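You operate a simulated robot arm through the tools that you are given. There is no shell and no other tool. Be economical: measure what you need, move in short steps, check, and stop when the job is done.

You are at the controls of a simulated robot arm. One attempt, no reset.

TASK
Take the felt pad and leave it on the green lens.

Only the result counts: the job must be done as asked and must still hold three seconds after the hand-in. Knocking over, shifting, dropping, spilling or breaking anything else fails it.

THE ROBOT
A 7-joint arm with a two-finger parallel gripper, fixed in place. Base frame: the origin is at the foot of the arm, x ahead of it, y to its left, z up; the work surface is at about z = 0. Units: mm, degrees, N and s.
With the tool pointing down near the work surface it reaches from about 240 to 620 mm from the base axis. Its first joint turns from -66.0 to 66.0 degrees. Payload 2.6 kg.
The TCP is the grasp point between the finger pads, 30 mm short of the fingertips. In the tool frame z runs along the fingers and y along their closing line. Largest opening 94 mm; finger width 28, thickness 10; the body of the gripper, 50 by 96 mm, starts 55 mm behind the TCP.
Orientation is told as [roll, pitch, yaw] about the base's x, y, z axes, in that order, counted from this pose: with the fingers straight down and closing along the base's y, the tool's x points along the base's -x, its y along +y and its z along -z.

THE INTERFACE
- The arm moves only by the tool play_rows. Its argument "deltas" is a list of rows, each an object (a shift or turn left out is 0, a gripper value left out holds the last) with "offset": the shift along the base's x, y, z in cm, a list of three; "angular": the turn, a rotation vector about the base's x, y, z in degrees, a list of three; "claw": the gripper command, from -1 (fully open) to 1 (shut), values between in proportion. In form: [{"offset": [x, y, z], "angular": [wx, wy, wz], "claw": claw}, ...]. A call has 1 to 10 rows; each row is the pose to reach, as a shift and turn from the pose commanded when the call began. A row lasts 0.2 s, in which the tool goes at most 50 mm and 8.6 degrees; a call with a longer step from one row to the next is refused whole, and so is a gripper value outside its range. Where a pose cannot be reached the arm comes as near as it can. A force on the tool above 40 N (or 10 N above the force at the start of the call, whichever is more), or a blocked arm, ends the call early, and 0.2 s more pass. The fingers move at their own pace (about 72 mm/s each) and stop on an object; they squeeze with about 34 N. The grip force told is the motor's: it shows also when the fingers shut on nothing. Time passes only in rows, and 0.2 s behind the last, so rows that repeat a pose let the fingers close. It gives the time, the measured TCP pose, the force on the tool (base axes), the opening and the grip force at its end, in the units of the frame above (readings bear some noise).
- Cameras (640 x 400 px; columns grow to the right, rows downward): "scene" is fixed at [15.4, 416.4, 572.6]; the picture's right is [-0.93, -0.37, 0.00], its down [-0.18, 0.45, -0.87] and it looks along [0.32, -0.81, -0.49] (base axes); focal length 327 px, centre (320, 200). "wrist" rides on the gripper at [76, 14, -103] in the tool frame; the picture's right is [-0.18, 0.98, 0.00], its down [-0.75, -0.14, -0.64] and it looks along [-0.63, -0.12, 0.77] (tool axes); focal length 243 px, centre (320, 200). There is no depth. A picture from a camera that has moved, and an enlarged one, comes with that camera's place and axes in the base frame and with its lens.
- get_image(camera): a new picture of that camera. It takes no simulated time.
- zoom(camera, box): a new picture of the part [left, top, right, bottom] of that camera's present view, enlarged. It takes no simulated time.
- sign_off(): hands the job in; it is judged then, once.

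Go step by step. Nothing tells you positions but the pictures and the camera data: compare them with the known pose of the tool, close in by small moves and look again before you grip or let go. The budget is 90 turns and 42 pictures, counting those below and the enlarged ones. Unless the task says otherwise, let go and move clear before handing in, and close with one line.

The tools are called after "Request:" as a command line: name --argument value ..., lists and objects as JSON in quotes. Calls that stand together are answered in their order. play_rows: Moves the arm, as the interface text tells. Its arguments: {"type":"object","properties":{"deltas":{"type":"array","items":{"type":"object","properties":{"offset":{"type":"array","items":{"type":"number"}},"angular":{"type":"array","items":{"type":"number"}},"claw":{"type":"number"}}}}},"required":["deltas"]} The other tools are called the same way: get_image (camera) takes a picture; zoom (camera, box) takes an enlarged picture of a part of a camera's view; sign_off () hands the job in.

At the start:

```text
time: 0.0
tcp_pos: [341.4, -164.1, 255.1]
orientation: [0.0, 0.0, 0.0]
force: [0.4, 0.0, -0.5]
gripper_width: 94.2
gripper_force: 0.1
```

scene: 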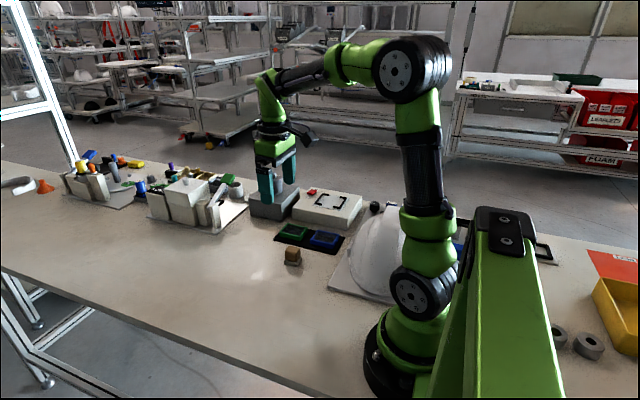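
wrist: 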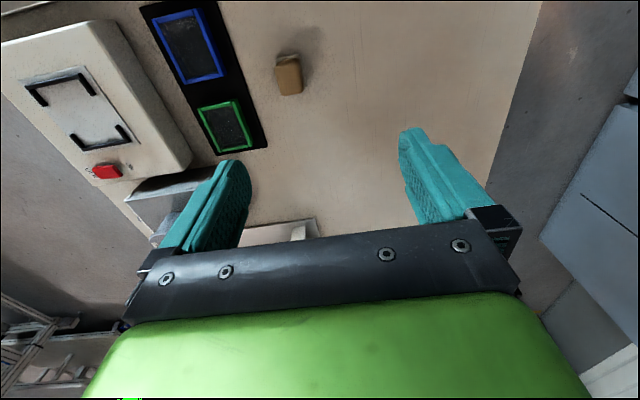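

I see a tan block, a dark plate with a green-framed and a blue-framed window, and a white box with a red button. I'll zoom in to identify the felt pad and the green lens.

Request:
zoom --camera "scene" --box '[230, 170, 390, 270]'

Request:
zoom --camera "wrist" --box '[130, 0, 350, 160]'

```text
4.00 times, centred on (310, 220) of scene
camera zoom: at [15.4, 416.4, 572.6], right [-0.93, -0.37, 0.0], down [-0.18, 0.45, -0.87], along [0.32, -0.81, -0.49], focal length 1309 px, centre (360, 120)
```

zoom: 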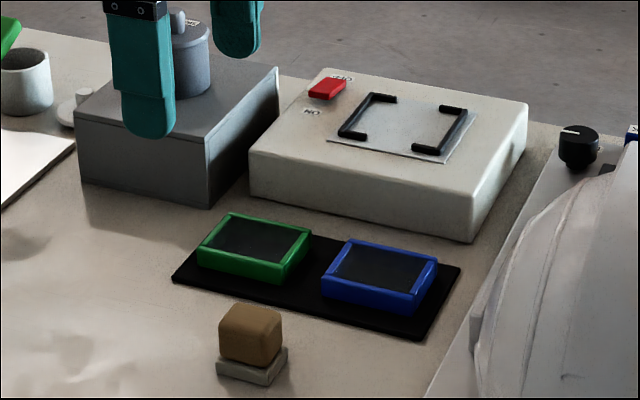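

```text
2.50 times, centred on (240, 80) of wrist
camera zoom: at [266.9, -148.5, 357.2], right [0.18, 0.98, 0.0], down [0.75, -0.14, 0.64], along [0.63, -0.12, -0.77], focal length 606 px, centre (520, 500)
```

zoom: 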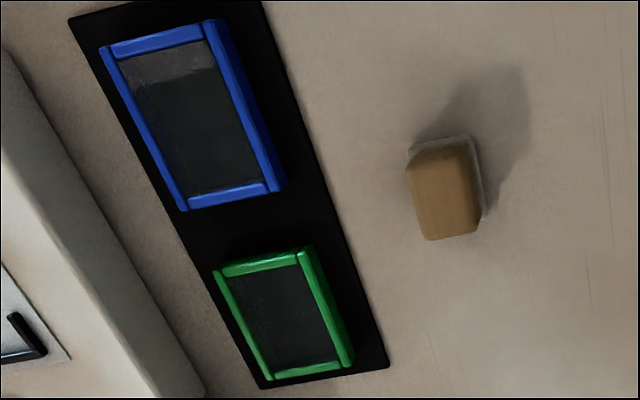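

The tan block sits on a thin grey pad at about (336, -196), and the green lens is near (385, -308). I'll look closer at the block and check for other candidates on the table.

Request:
zoom --camera "scene" --box '[270, 230, 318, 260]'

Request:
zoom --camera "scene" --box '[30, 140, 260, 240]'

Request:
zoom --camera "wrist" --box '[256, 30, 336, 110]'

```text
13.33 times, centred on (294, 245) of scene
camera zoom: at [15.4, 416.4, 572.6], right [-0.93, -0.37, 0.0], down [-0.18, 0.45, -0.87], along [0.32, -0.81, -0.49], focal length 4364 px, centre (667, -400)
```

zoom: 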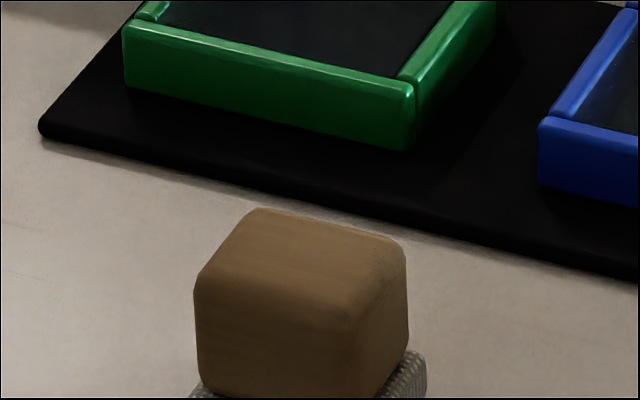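

```text
2.78 times, centred on (145, 190) of scene
camera zoom: at [15.4, 416.4, 572.6], right [-0.93, -0.37, 0.0], down [-0.18, 0.45, -0.87], along [0.32, -0.81, -0.49], focal length 911 px, centre (807, 228)
```

zoom: 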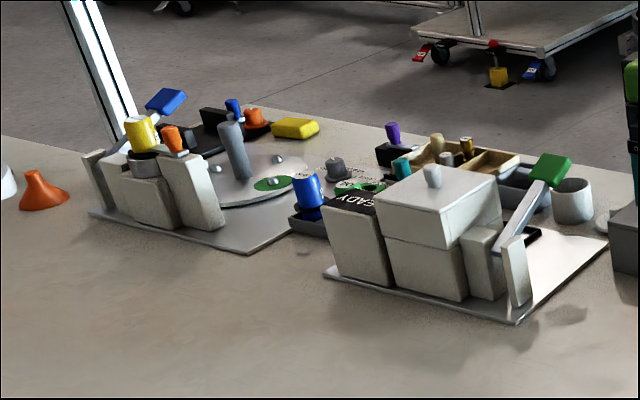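

```text
5.00 times, centred on (296, 70) of wrist
camera zoom: at [266.9, -148.5, 357.2], right [0.18, 0.98, 0.0], down [0.75, -0.14, 0.64], along [0.63, -0.12, -0.77], focal length 1213 px, centre (440, 850)
```

zoom: 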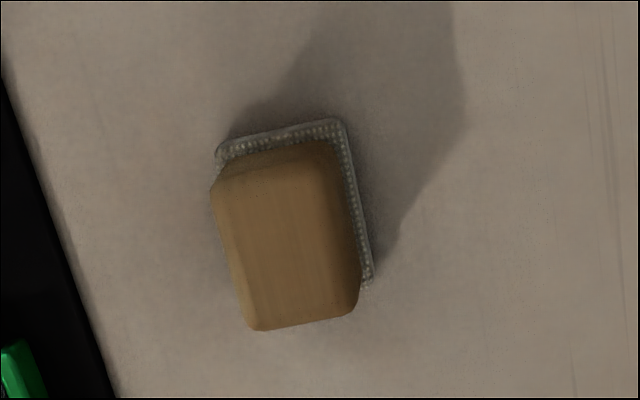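

The felt pad is the grey base under the wooden grip: about 40 x 32 mm, square to the base axes, centred near (337, -200). The green lens interior is about 60 x 42 mm, centred near (388, -312), so the pad fits flat. I'll move above the pad and look again.

Request:
play_rows --deltas '[{"offset": [-0.2, -1.8, -3], "claw": -1}, {"offset": [-0.4, -3.6, -7]}, {"offset": [-0.4, -3.6, -11]}, {"offset": [-0.4, -3.6, -14]}, {"offset": [-0.4, -3.6, -14]}]'

Request:
get_image --camera "wrist"

Request:
zoom --camera "scene" --box '[230, 160, 390, 270]'

```text
time: 1.2
tcp_pos: [337.4, -199.7, 114.4]
orientation: [0.0, 0.0, -0.1]
force: [0.6, -0.3, -0.1]
gripper_width: 94.0
gripper_force: 0.2
```

```text
34 pictures are left
camera wrist: at [262.5, -184.8, 216.9], right [0.19, 0.98, 0.0], down [0.75, -0.14, 0.64], along [0.63, -0.12, -0.77], focal length 243 px, centre (320, 200)
```

wrist: 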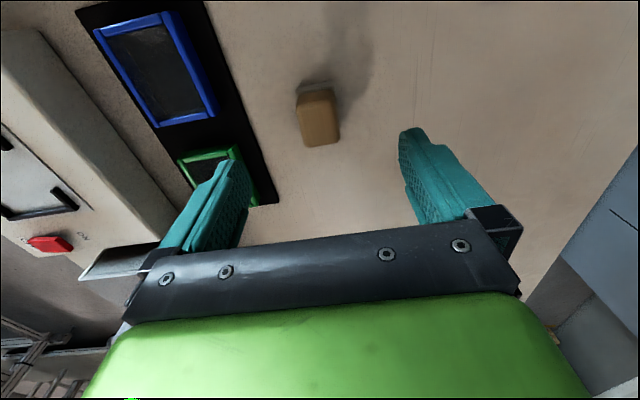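

```text
3.64 times, centred on (310, 215) of scene
camera zoom: at [15.4, 416.4, 572.6], right [-0.93, -0.37, 0.0], down [-0.18, 0.45, -0.87], along [0.32, -0.81, -0.49], focal length 1190 px, centre (356, 146)
```

zoom: 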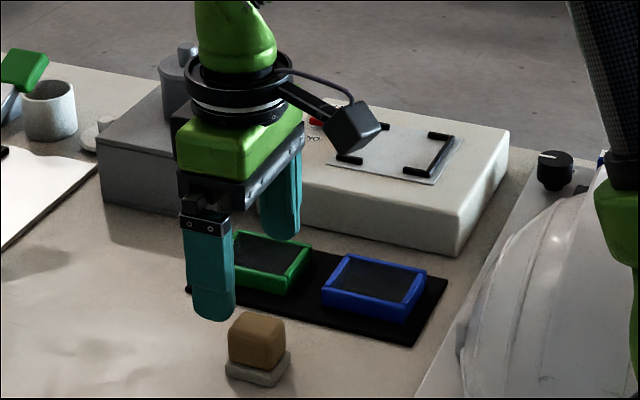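

The gripper is centred over the block, with its top face near (333–336, -200). I'll lower to about z = 60 and check.

Request:
play_rows --deltas '[{"offset": [-0.1, 0, -2]}, {"offset": [-0.2, 0, -4]}, {"offset": [-0.2, 0, -5.5]}, {"offset": [-0.2, 0, -5.5]}]'

Request:
get_image --camera "wrist"

Request:
zoom --camera "scene" --box '[250, 210, 330, 270]'

```text
time: 2.2
tcp_pos: [335.9, -200.5, 59.7]
orientation: [0.0, 0.0, 0.0]
force: [0.6, 0.8, 0.5]
gripper_width: 94.0
gripper_force: 0.0
```

```text
32 pictures are left
camera wrist: at [261.2, -185.8, 161.5], right [0.18, 0.98, 0.0], down [0.75, -0.14, 0.64], along [0.63, -0.12, -0.77], focal length 243 px, centre (320, 200)
```

wrist: 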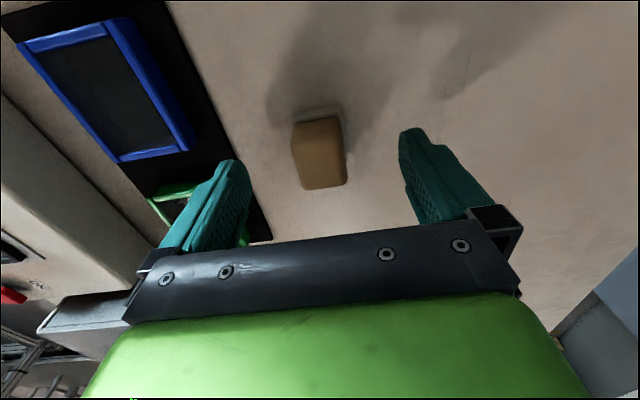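

```text
6.67 times, centred on (290, 240) of scene
camera zoom: at [15.4, 416.4, 572.6], right [-0.93, -0.37, 0.0], down [-0.18, 0.45, -0.87], along [0.32, -0.81, -0.49], focal length 2182 px, centre (520, -67)
```

zoom: 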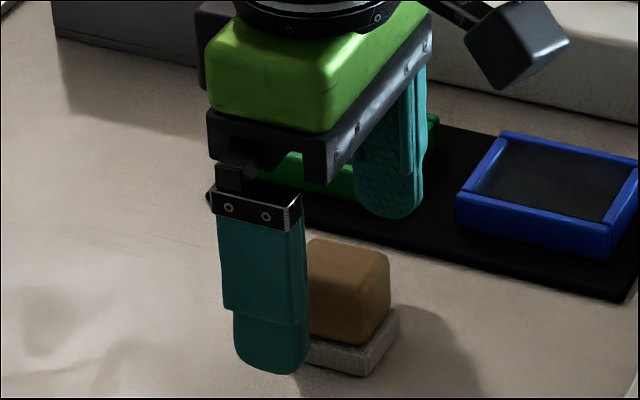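

Alignment looks right at about (337, -200). I'll lower to z ≈ 43 so the tips stay above the felt, then close on the wooden grip.

Request:
play_rows --deltas '[{"offset": [0.05, 0.05, -0.9]}, {"offset": [0.05, 0.05, -1.7]}, {"offset": [0.05, 0.05, -1.7]}, {"offset": [0.05, 0.05, -1.7], "claw": 1}, {"offset": [0.05, 0.05, -1.7]}, {"offset": [0.05, 0.05, -1.7]}, {"offset": [0.05, 0.05, -1.7]}]'

Request:
zoom --camera "scene" --box '[250, 210, 330, 270]'

Request:
get_image --camera "wrist"

```text
time: 3.8
tcp_pos: [335.3, -198.2, 41.7]
orientation: [0.1, 0.0, 0.0]
force: [-0.2, 0.4, 0.1]
gripper_width: 33.7
gripper_force: 33.6
```

```text
6.67 times, centred on (290, 240) of scene
camera zoom: at [15.4, 416.4, 572.6], right [-0.93, -0.37, 0.0], down [-0.18, 0.45, -0.87], along [0.32, -0.81, -0.49], focal length 2182 px, centre (520, -67)
```

zoom: 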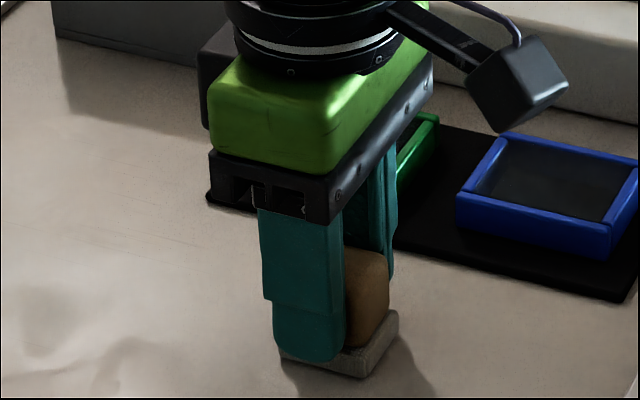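

```text
29 pictures are left
camera wrist: at [260.5, -184.0, 145.0], right [0.18, 0.98, 0.0], down [0.75, -0.14, 0.64], along [0.63, -0.12, -0.77], focal length 243 px, centre (320, 200)
```

wrist: 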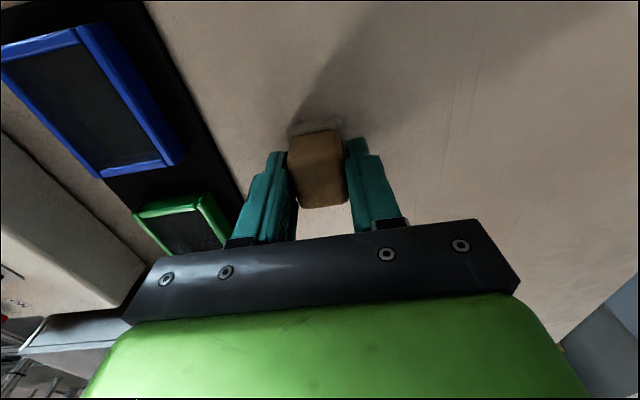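

The wooden grip is held (opening 33.7 mm) and the felt is centred under the fingers. I'll lift it straight up, carry it over the green lens, and look.

Request:
play_rows --deltas '[{"offset": [0, 0, 2]}, {"offset": [0, 0, 5]}, {"offset": [0, 0, 8]}, {"offset": [1.5, -3.5, 8]}, {"offset": [3, -7, 8]}, {"offset": [4.5, -10, 8]}, {"offset": [5.2, -11.3, 8]}, {"offset": [5.2, -11.3, 8]}]'

Request:
get_image --camera "wrist"

Request:
zoom --camera "scene" --box '[240, 170, 360, 260]'

```text
time: 5.6
tcp_pos: [389.9, -311.3, 123.0]
orientation: [0.1, -0.1, 0.0]
force: [0.9, 0.0, 0.6]
gripper_width: 33.5
gripper_force: 33.8
```

```text
28 pictures are left
camera wrist: at [313.7, -296.4, 225.0], right [0.18, 0.98, 0.0], down [0.75, -0.14, 0.64], along [0.63, -0.12, -0.77], focal length 243 px, centre (320, 200)
```

wrist: 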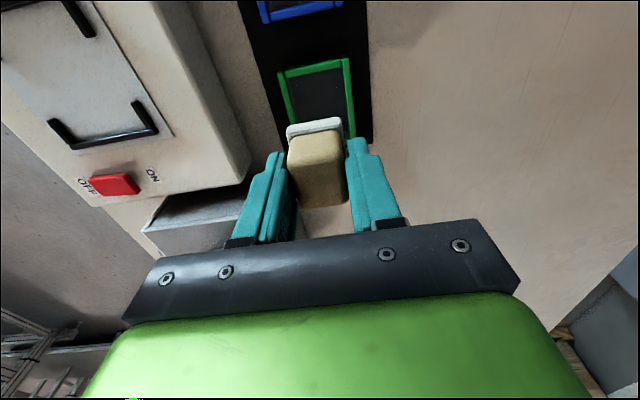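

```text
4.44 times, centred on (300, 215) of scene
camera zoom: at [15.4, 416.4, 572.6], right [-0.93, -0.37, 0.0], down [-0.18, 0.45, -0.87], along [0.32, -0.81, -0.49], focal length 1455 px, centre (409, 133)
```

zoom: 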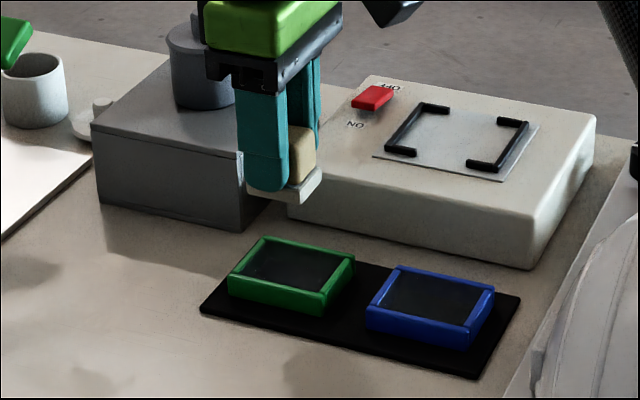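

The pad is over the lens area. I'll lower until the felt is about 12 mm above the frame and compare the edges.

Request:
play_rows --deltas '[{"offset": [0, 0, -2]}, {"offset": [0, 0, -4]}, {"offset": [0, 0, -4.8]}, {"offset": [0, 0, -4.8]}]'

Request:
zoom --camera "wrist" --box '[240, 40, 400, 240]'

Request:
zoom --camera "scene" --box '[270, 200, 334, 250]'

```text
time: 6.6
tcp_pos: [388.2, -313.1, 74.4]
orientation: [0.0, 0.0, 0.0]
force: [0.5, -1.2, -1.2]
gripper_width: 33.5
gripper_force: 33.9
```

```text
2.00 times, centred on (320, 140) of wrist
camera zoom: at [313.8, -297.2, 176.2], right [0.19, 0.98, 0.0], down [0.75, -0.14, 0.64], along [0.63, -0.12, -0.77], focal length 485 px, centre (320, 320)
```

zoom: 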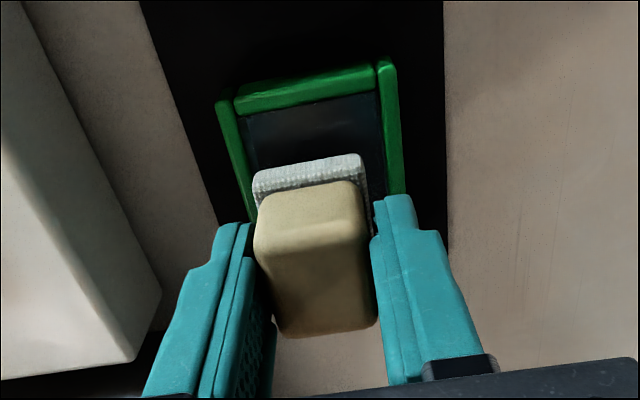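

```text
8.00 times, centred on (302, 225) of scene
camera zoom: at [15.4, 416.4, 572.6], right [-0.93, -0.37, 0.0], down [-0.18, 0.45, -0.87], along [0.32, -0.81, -0.49], focal length 2619 px, centre (464, 0)
```

zoom: 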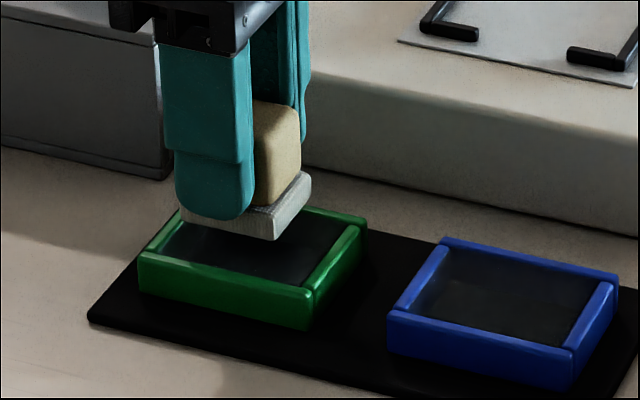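

The pad sits inside the frame outline. I estimate the frame interior centre at about (385, -311.5), so I'll shift slightly, lower close to the frame and check again.

Request:
play_rows --deltas '[{"offset": [-0.3, 0.1, 0]}, {"offset": [-0.3, 0.1, -0.6]}, {"offset": [-0.3, 0.1, -1.0]}, {"offset": [-0.3, 0.1, -1.0]}]'

Request:
zoom --camera "wrist" --box '[240, 40, 400, 240]'

Request:
zoom --camera "scene" --box '[270, 200, 334, 250]'

```text
time: 7.6
tcp_pos: [387.4, -310.7, 65.6]
orientation: [0.1, -0.1, -0.1]
force: [-1.9, 0.7, 6.0]
gripper_width: 33.3
gripper_force: 33.9
```

```text
2.00 times, centred on (320, 140) of wrist
camera zoom: at [310.6, -296.1, 166.6], right [0.19, 0.98, 0.0], down [0.75, -0.14, 0.64], along [0.63, -0.12, -0.77], focal length 485 px, centre (320, 320)
```

zoom: 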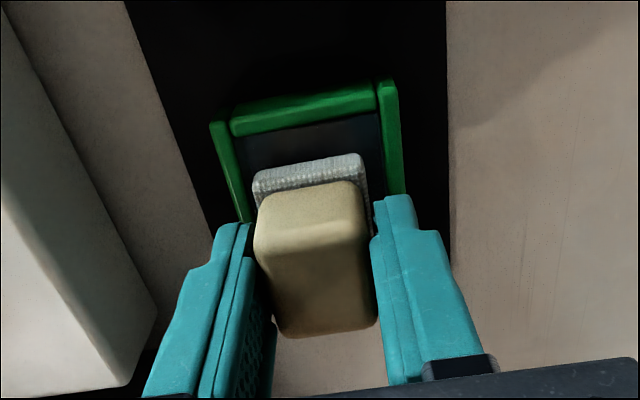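

```text
8.00 times, centred on (302, 225) of scene
camera zoom: at [15.4, 416.5, 572.6], right [-0.93, -0.37, 0.0], down [-0.18, 0.45, -0.87], along [0.32, -0.81, -0.49], focal length 2619 px, centre (464, 0)
```

zoom: 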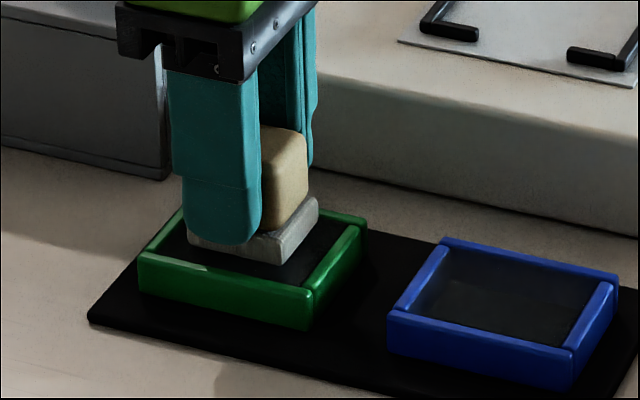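

The pad looks well inside the frame, but the force shows 6 N upward. I'll repeat the pose to see whether that is contact or noise.

Request:
play_rows --deltas '[{"offset": [0, 0, 0]}, {"offset": [0, 0, 0]}]'

Request:
zoom --camera "scene" --box '[280, 216, 312, 240]'

```text
time: 8.2
tcp_pos: [386.3, -311.5, 64.2]
orientation: [-0.1, 0.0, 0.0]
force: [-0.3, -0.8, 7.0]
gripper_width: 33.4
gripper_force: 33.9
```

```text
16.00 times, centred on (296, 228) of scene
camera zoom: at [15.3, 416.5, 572.6], right [-0.93, -0.37, 0.0], down [-0.18, 0.45, -0.87], along [0.32, -0.81, -0.49], focal length 5237 px, centre (704, -248)
```

zoom: 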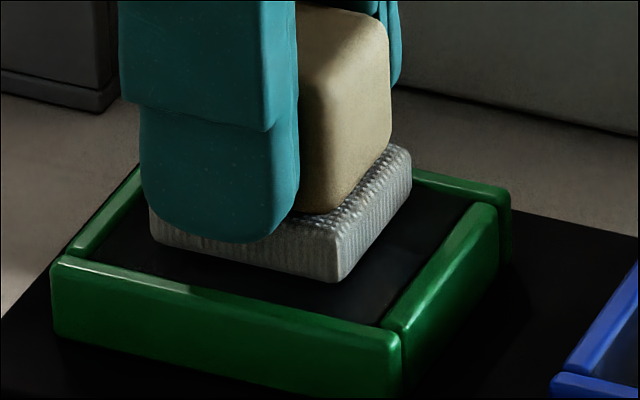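

The force persists at about 7 N. I'll raise 6 mm and shift 1.5 mm in +y to see if it drops, which would show whether I'm already touching.

Request:
play_rows --deltas '[{"offset": [0, 0, 0.6]}, {"offset": [0, 0.15, 0.6]}, {"offset": [0, 0.15, 0.6]}]'

Request:
zoom --camera "scene" --box '[280, 216, 312, 240]'

```text
time: 9.0
tcp_pos: [384.4, -309.7, 70.5]
orientation: [0.0, -0.1, -0.1]
force: [-0.9, 0.2, -0.2]
gripper_width: 33.3
gripper_force: 34.1
```

```text
16.00 times, centred on (296, 228) of scene
camera zoom: at [15.4, 416.4, 572.6], right [-0.93, -0.37, 0.0], down [-0.18, 0.45, -0.87], along [0.32, -0.81, -0.49], focal length 5237 px, centre (704, -248)
```

zoom: 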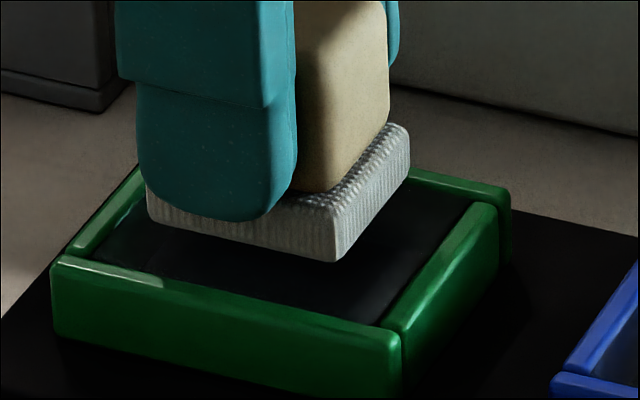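

It was real contact at felt-bottom z ≈ 22, possibly on the back rim. I'll shift 2 mm further in +y and lower again gently.

Request:
play_rows --deltas '[{"offset": [0, 0.2, 0]}, {"offset": [0, 0.2, -0.3]}, {"offset": [0, 0.2, -0.55]}, {"offset": [0, 0.2, -0.55]}]'

Request:
zoom --camera "scene" --box '[280, 216, 312, 240]'

Request:
zoom --camera "wrist" --box '[280, 60, 360, 160]'

```text
time: 10.0
tcp_pos: [385.7, -306.4, 65.8]
orientation: [0.0, 0.1, 0.0]
force: [0.4, -0.2, -0.1]
gripper_width: 33.3
gripper_force: 33.6
```

```text
16.00 times, centred on (296, 228) of scene
camera zoom: at [15.4, 416.4, 572.6], right [-0.93, -0.37, 0.0], down [-0.18, 0.45, -0.87], along [0.32, -0.81, -0.49], focal length 5237 px, centre (704, -248)
```

zoom: 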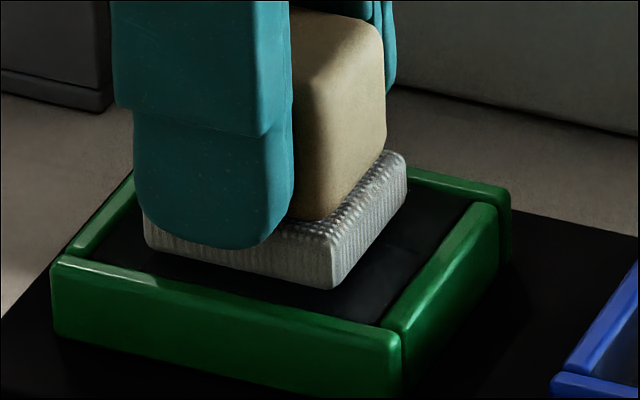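

```text
4.00 times, centred on (320, 110) of wrist
camera zoom: at [310.4, -292.9, 167.5], right [0.18, 0.98, 0.0], down [0.75, -0.14, 0.64], along [0.63, -0.12, -0.77], focal length 970 px, centre (320, 560)
```

zoom: 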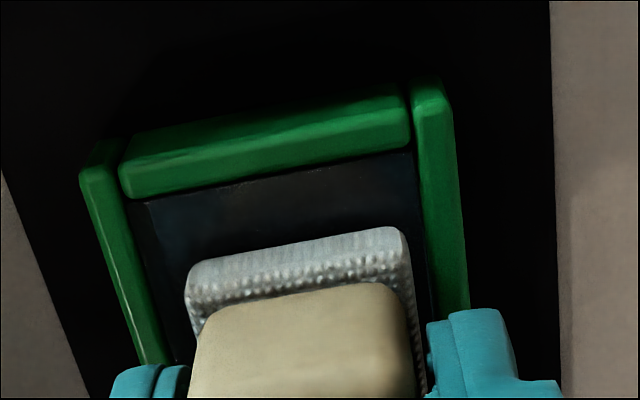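

No contact at this height, so the earlier touch was likely the back rim. The wrist view shows the pad slightly near the front rim, so I'll go back 1 mm in y and lower in small steps.

Request:
play_rows --deltas '[{"offset": [-0.1, -0.1, 0]}, {"offset": [-0.1, -0.1, -0.1]}, {"offset": [-0.1, -0.1, -0.2]}, {"offset": [-0.1, -0.1, -0.2]}]'

```text
time: 11.0
tcp_pos: [385.3, -308.0, 65.6]
orientation: [-0.1, 0.0, -0.1]
force: [-0.8, -1.8, 7.7]
gripper_width: 33.5
gripper_force: 33.9
```

Force is 7.7 N at nearly the same height. I'll lift, go forward 1 mm to the earlier position, and lower to the same height to distinguish the lens from the rim.

Request:
play_rows --deltas '[{"offset": [0, 0, 0.3]}, {"offset": [0, 0.1, 0.3]}, {"offset": [0, 0.1, 0.0]}, {"offset": [0, 0.1, 0.0]}]'

Request:
zoom --camera "wrist" --box '[280, 60, 360, 160]'

Request:
zoom --camera "scene" --box '[280, 216, 312, 240]'

```text
time: 12.0
tcp_pos: [385.8, -308.8, 64.7]
orientation: [0.1, 0.0, -0.1]
force: [-2.0, 1.1, 11.0]
gripper_width: 33.5
gripper_force: 33.7
```

```text
4.00 times, centred on (320, 110) of wrist
camera zoom: at [310.3, -292.5, 166.4], right [0.19, 0.98, 0.0], down [0.75, -0.14, 0.64], along [0.63, -0.12, -0.77], focal length 970 px, centre (320, 560)
```

zoom: 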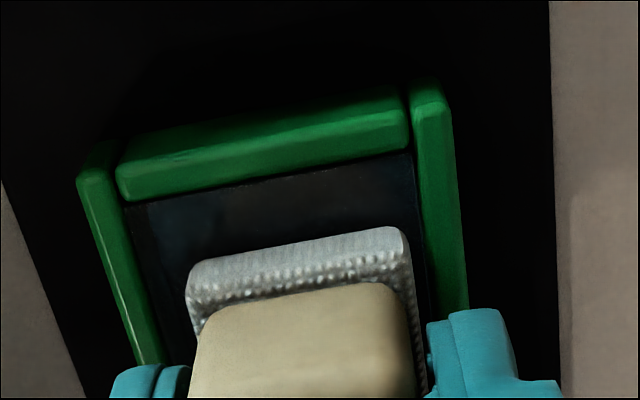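

```text
16.00 times, centred on (296, 228) of scene
camera zoom: at [15.3, 416.5, 572.6], right [-0.93, -0.37, 0.0], down [-0.18, 0.45, -0.87], along [0.32, -0.81, -0.49], focal length 5237 px, centre (704, -248)
```

zoom: 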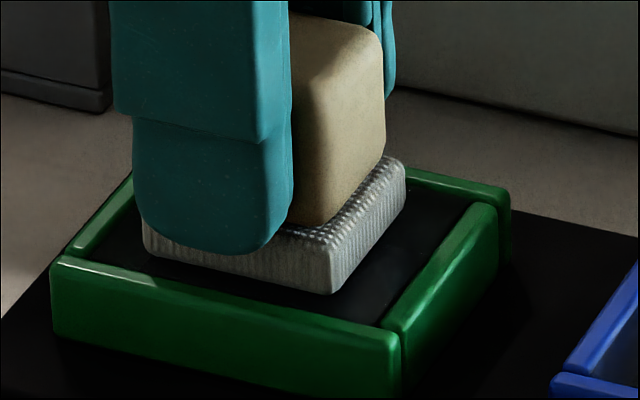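

The felt meets a flat surface at the same height in both positions, so it is resting on the lens, inside the rim. I'll recentre by 1 mm, set it down, and open the fingers partway.

Request:
play_rows --deltas '[{"offset": [0, 0, 0.3]}, {"offset": [-0.05, -0.1, 0.3]}, {"offset": [-0.05, -0.1, 0.0]}, {"offset": [-0.05, -0.1, 0.0]}, {"offset": [-0.05, -0.1, 0.0], "claw": 0.1}, {"offset": [-0.05, -0.1, 0.0], "claw": -0.2}, {"offset": [-0.05, -0.1, 0.0]}]'

Request:
zoom --camera "scene" --box '[270, 200, 334, 250]'

Request:
get_image --camera "wrist"

```text
time: 13.6
tcp_pos: [383.8, -307.6, 63.5]
orientation: [0.0, 0.0, 0.0]
force: [-0.6, 0.4, -0.5]
gripper_width: 56.4
gripper_force: 0.0
```

```text
8.00 times, centred on (302, 225) of scene
camera zoom: at [15.4, 416.4, 572.6], right [-0.93, -0.37, 0.0], down [-0.18, 0.45, -0.87], along [0.32, -0.81, -0.49], focal length 2619 px, centre (464, 0)
```

zoom: 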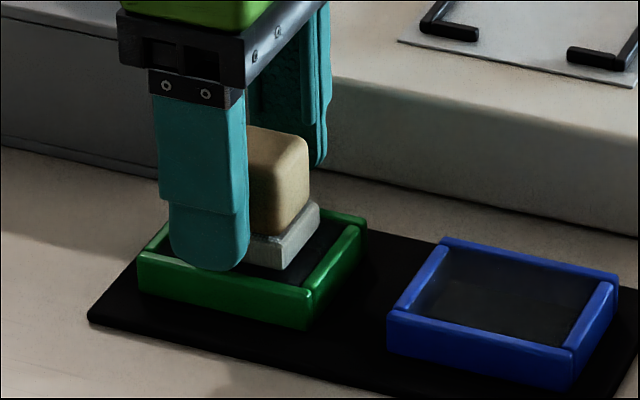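

```text
15 pictures are left
camera wrist: at [308.7, -293.3, 165.3], right [0.18, 0.98, 0.0], down [0.75, -0.14, 0.64], along [0.63, -0.12, -0.77], focal length 243 px, centre (320, 200)
```

wrist: 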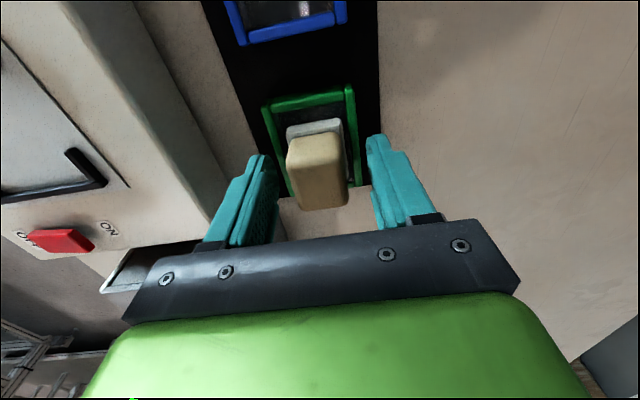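

The pad is released and standing on the green lens. I'll retreat straight up and check.

Request:
play_rows --deltas '[{"offset": [0, 0, 2]}, {"offset": [0, 0, 5]}, {"offset": [0, 0, 9]}, {"offset": [-3, 3, 13]}, {"offset": [-6, 6, 15]}, {"offset": [-6, 6, 15]}]'

Request:
zoom --camera "scene" --box '[270, 200, 334, 250]'

Request:
zoom --camera "wrist" --box '[160, 60, 320, 180]'

```text
refused: row 4 steps farther than a row can; nothing moved
```

```text
8.00 times, centred on (302, 225) of scene
camera zoom: at [15.4, 416.4, 572.6], right [-0.93, -0.37, 0.0], down [-0.18, 0.45, -0.87], along [0.32, -0.81, -0.49], focal length 2619 px, centre (464, 0)
```

zoom: 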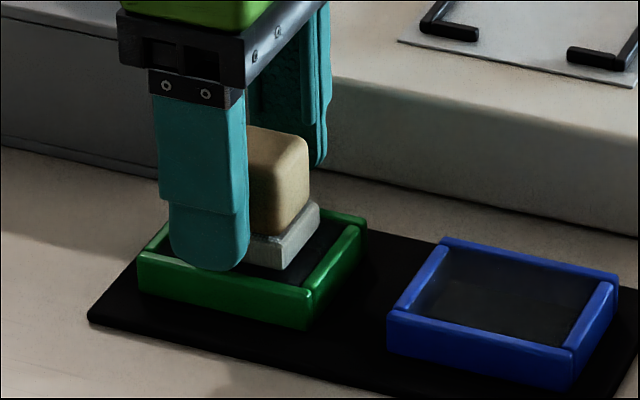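

```text
3.33 times, centred on (240, 120) of wrist
camera zoom: at [308.7, -293.3, 165.3], right [0.18, 0.98, 0.0], down [0.75, -0.14, 0.64], along [0.63, -0.12, -0.77], focal length 809 px, centre (587, 467)
```

zoom: 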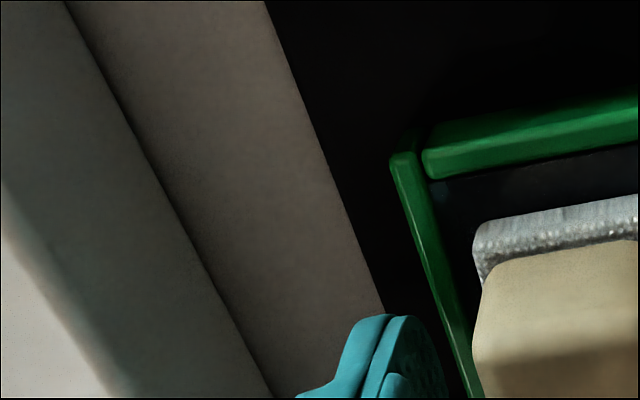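

The retreat was refused because one step was too long, so nothing moved. I'll use shorter steps.

Request:
play_rows --deltas '[{"offset": [0, 0, 2]}, {"offset": [0, 0, 5]}, {"offset": [0, 0, 9]}, {"offset": [-2, 2, 12]}, {"offset": [-4, 4, 15]}, {"offset": [-6, 6, 15]}, {"offset": [-6, 6, 15]}]'

Request:
zoom --camera "scene" --box '[270, 200, 334, 250]'

Request:
get_image --camera "wrist"

```text
time: 15.2
tcp_pos: [323.5, -247.0, 214.0]
orientation: [0.0, 0.1, 0.0]
force: [-0.7, 0.0, -0.6]
gripper_width: 56.3
gripper_force: 0.1
```

```text
8.00 times, centred on (302, 225) of scene
camera zoom: at [15.4, 416.4, 572.6], right [-0.93, -0.37, 0.0], down [-0.18, 0.45, -0.87], along [0.32, -0.81, -0.49], focal length 2619 px, centre (464, 0)
```

zoom: 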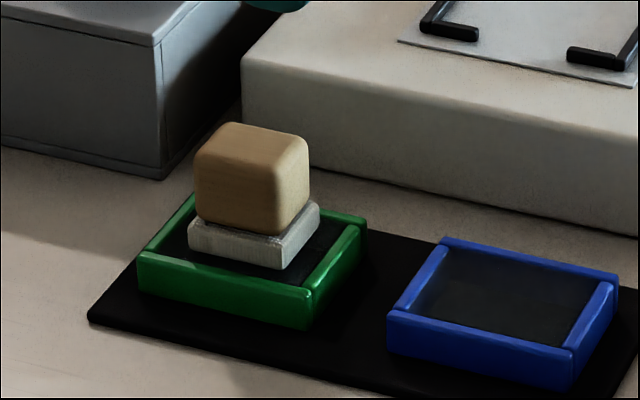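

```text
11 pictures are left
camera wrist: at [248.2, -231.9, 315.9], right [0.18, 0.98, 0.0], down [0.75, -0.14, 0.64], along [0.63, -0.12, -0.77], focal length 243 px, centre (320, 200)
```

wrist: 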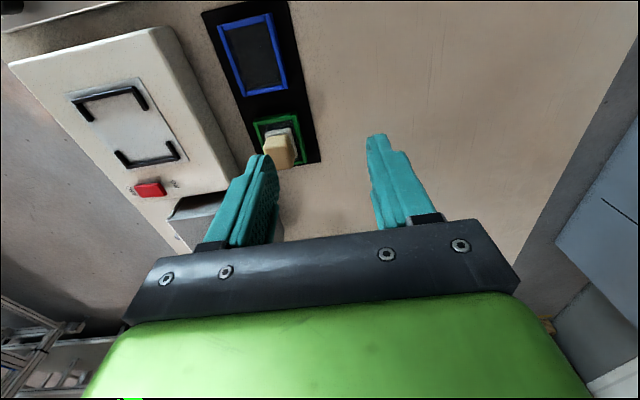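

The pad sits level and upright inside the green frame, nothing else has moved, and the arm is clear. I'm handing in.

Request:
sign_off

```text
The job is handed in.
```

The felt pad is resting flat on the green lens, the gripper has let go and moved clear, and the job is handed in.
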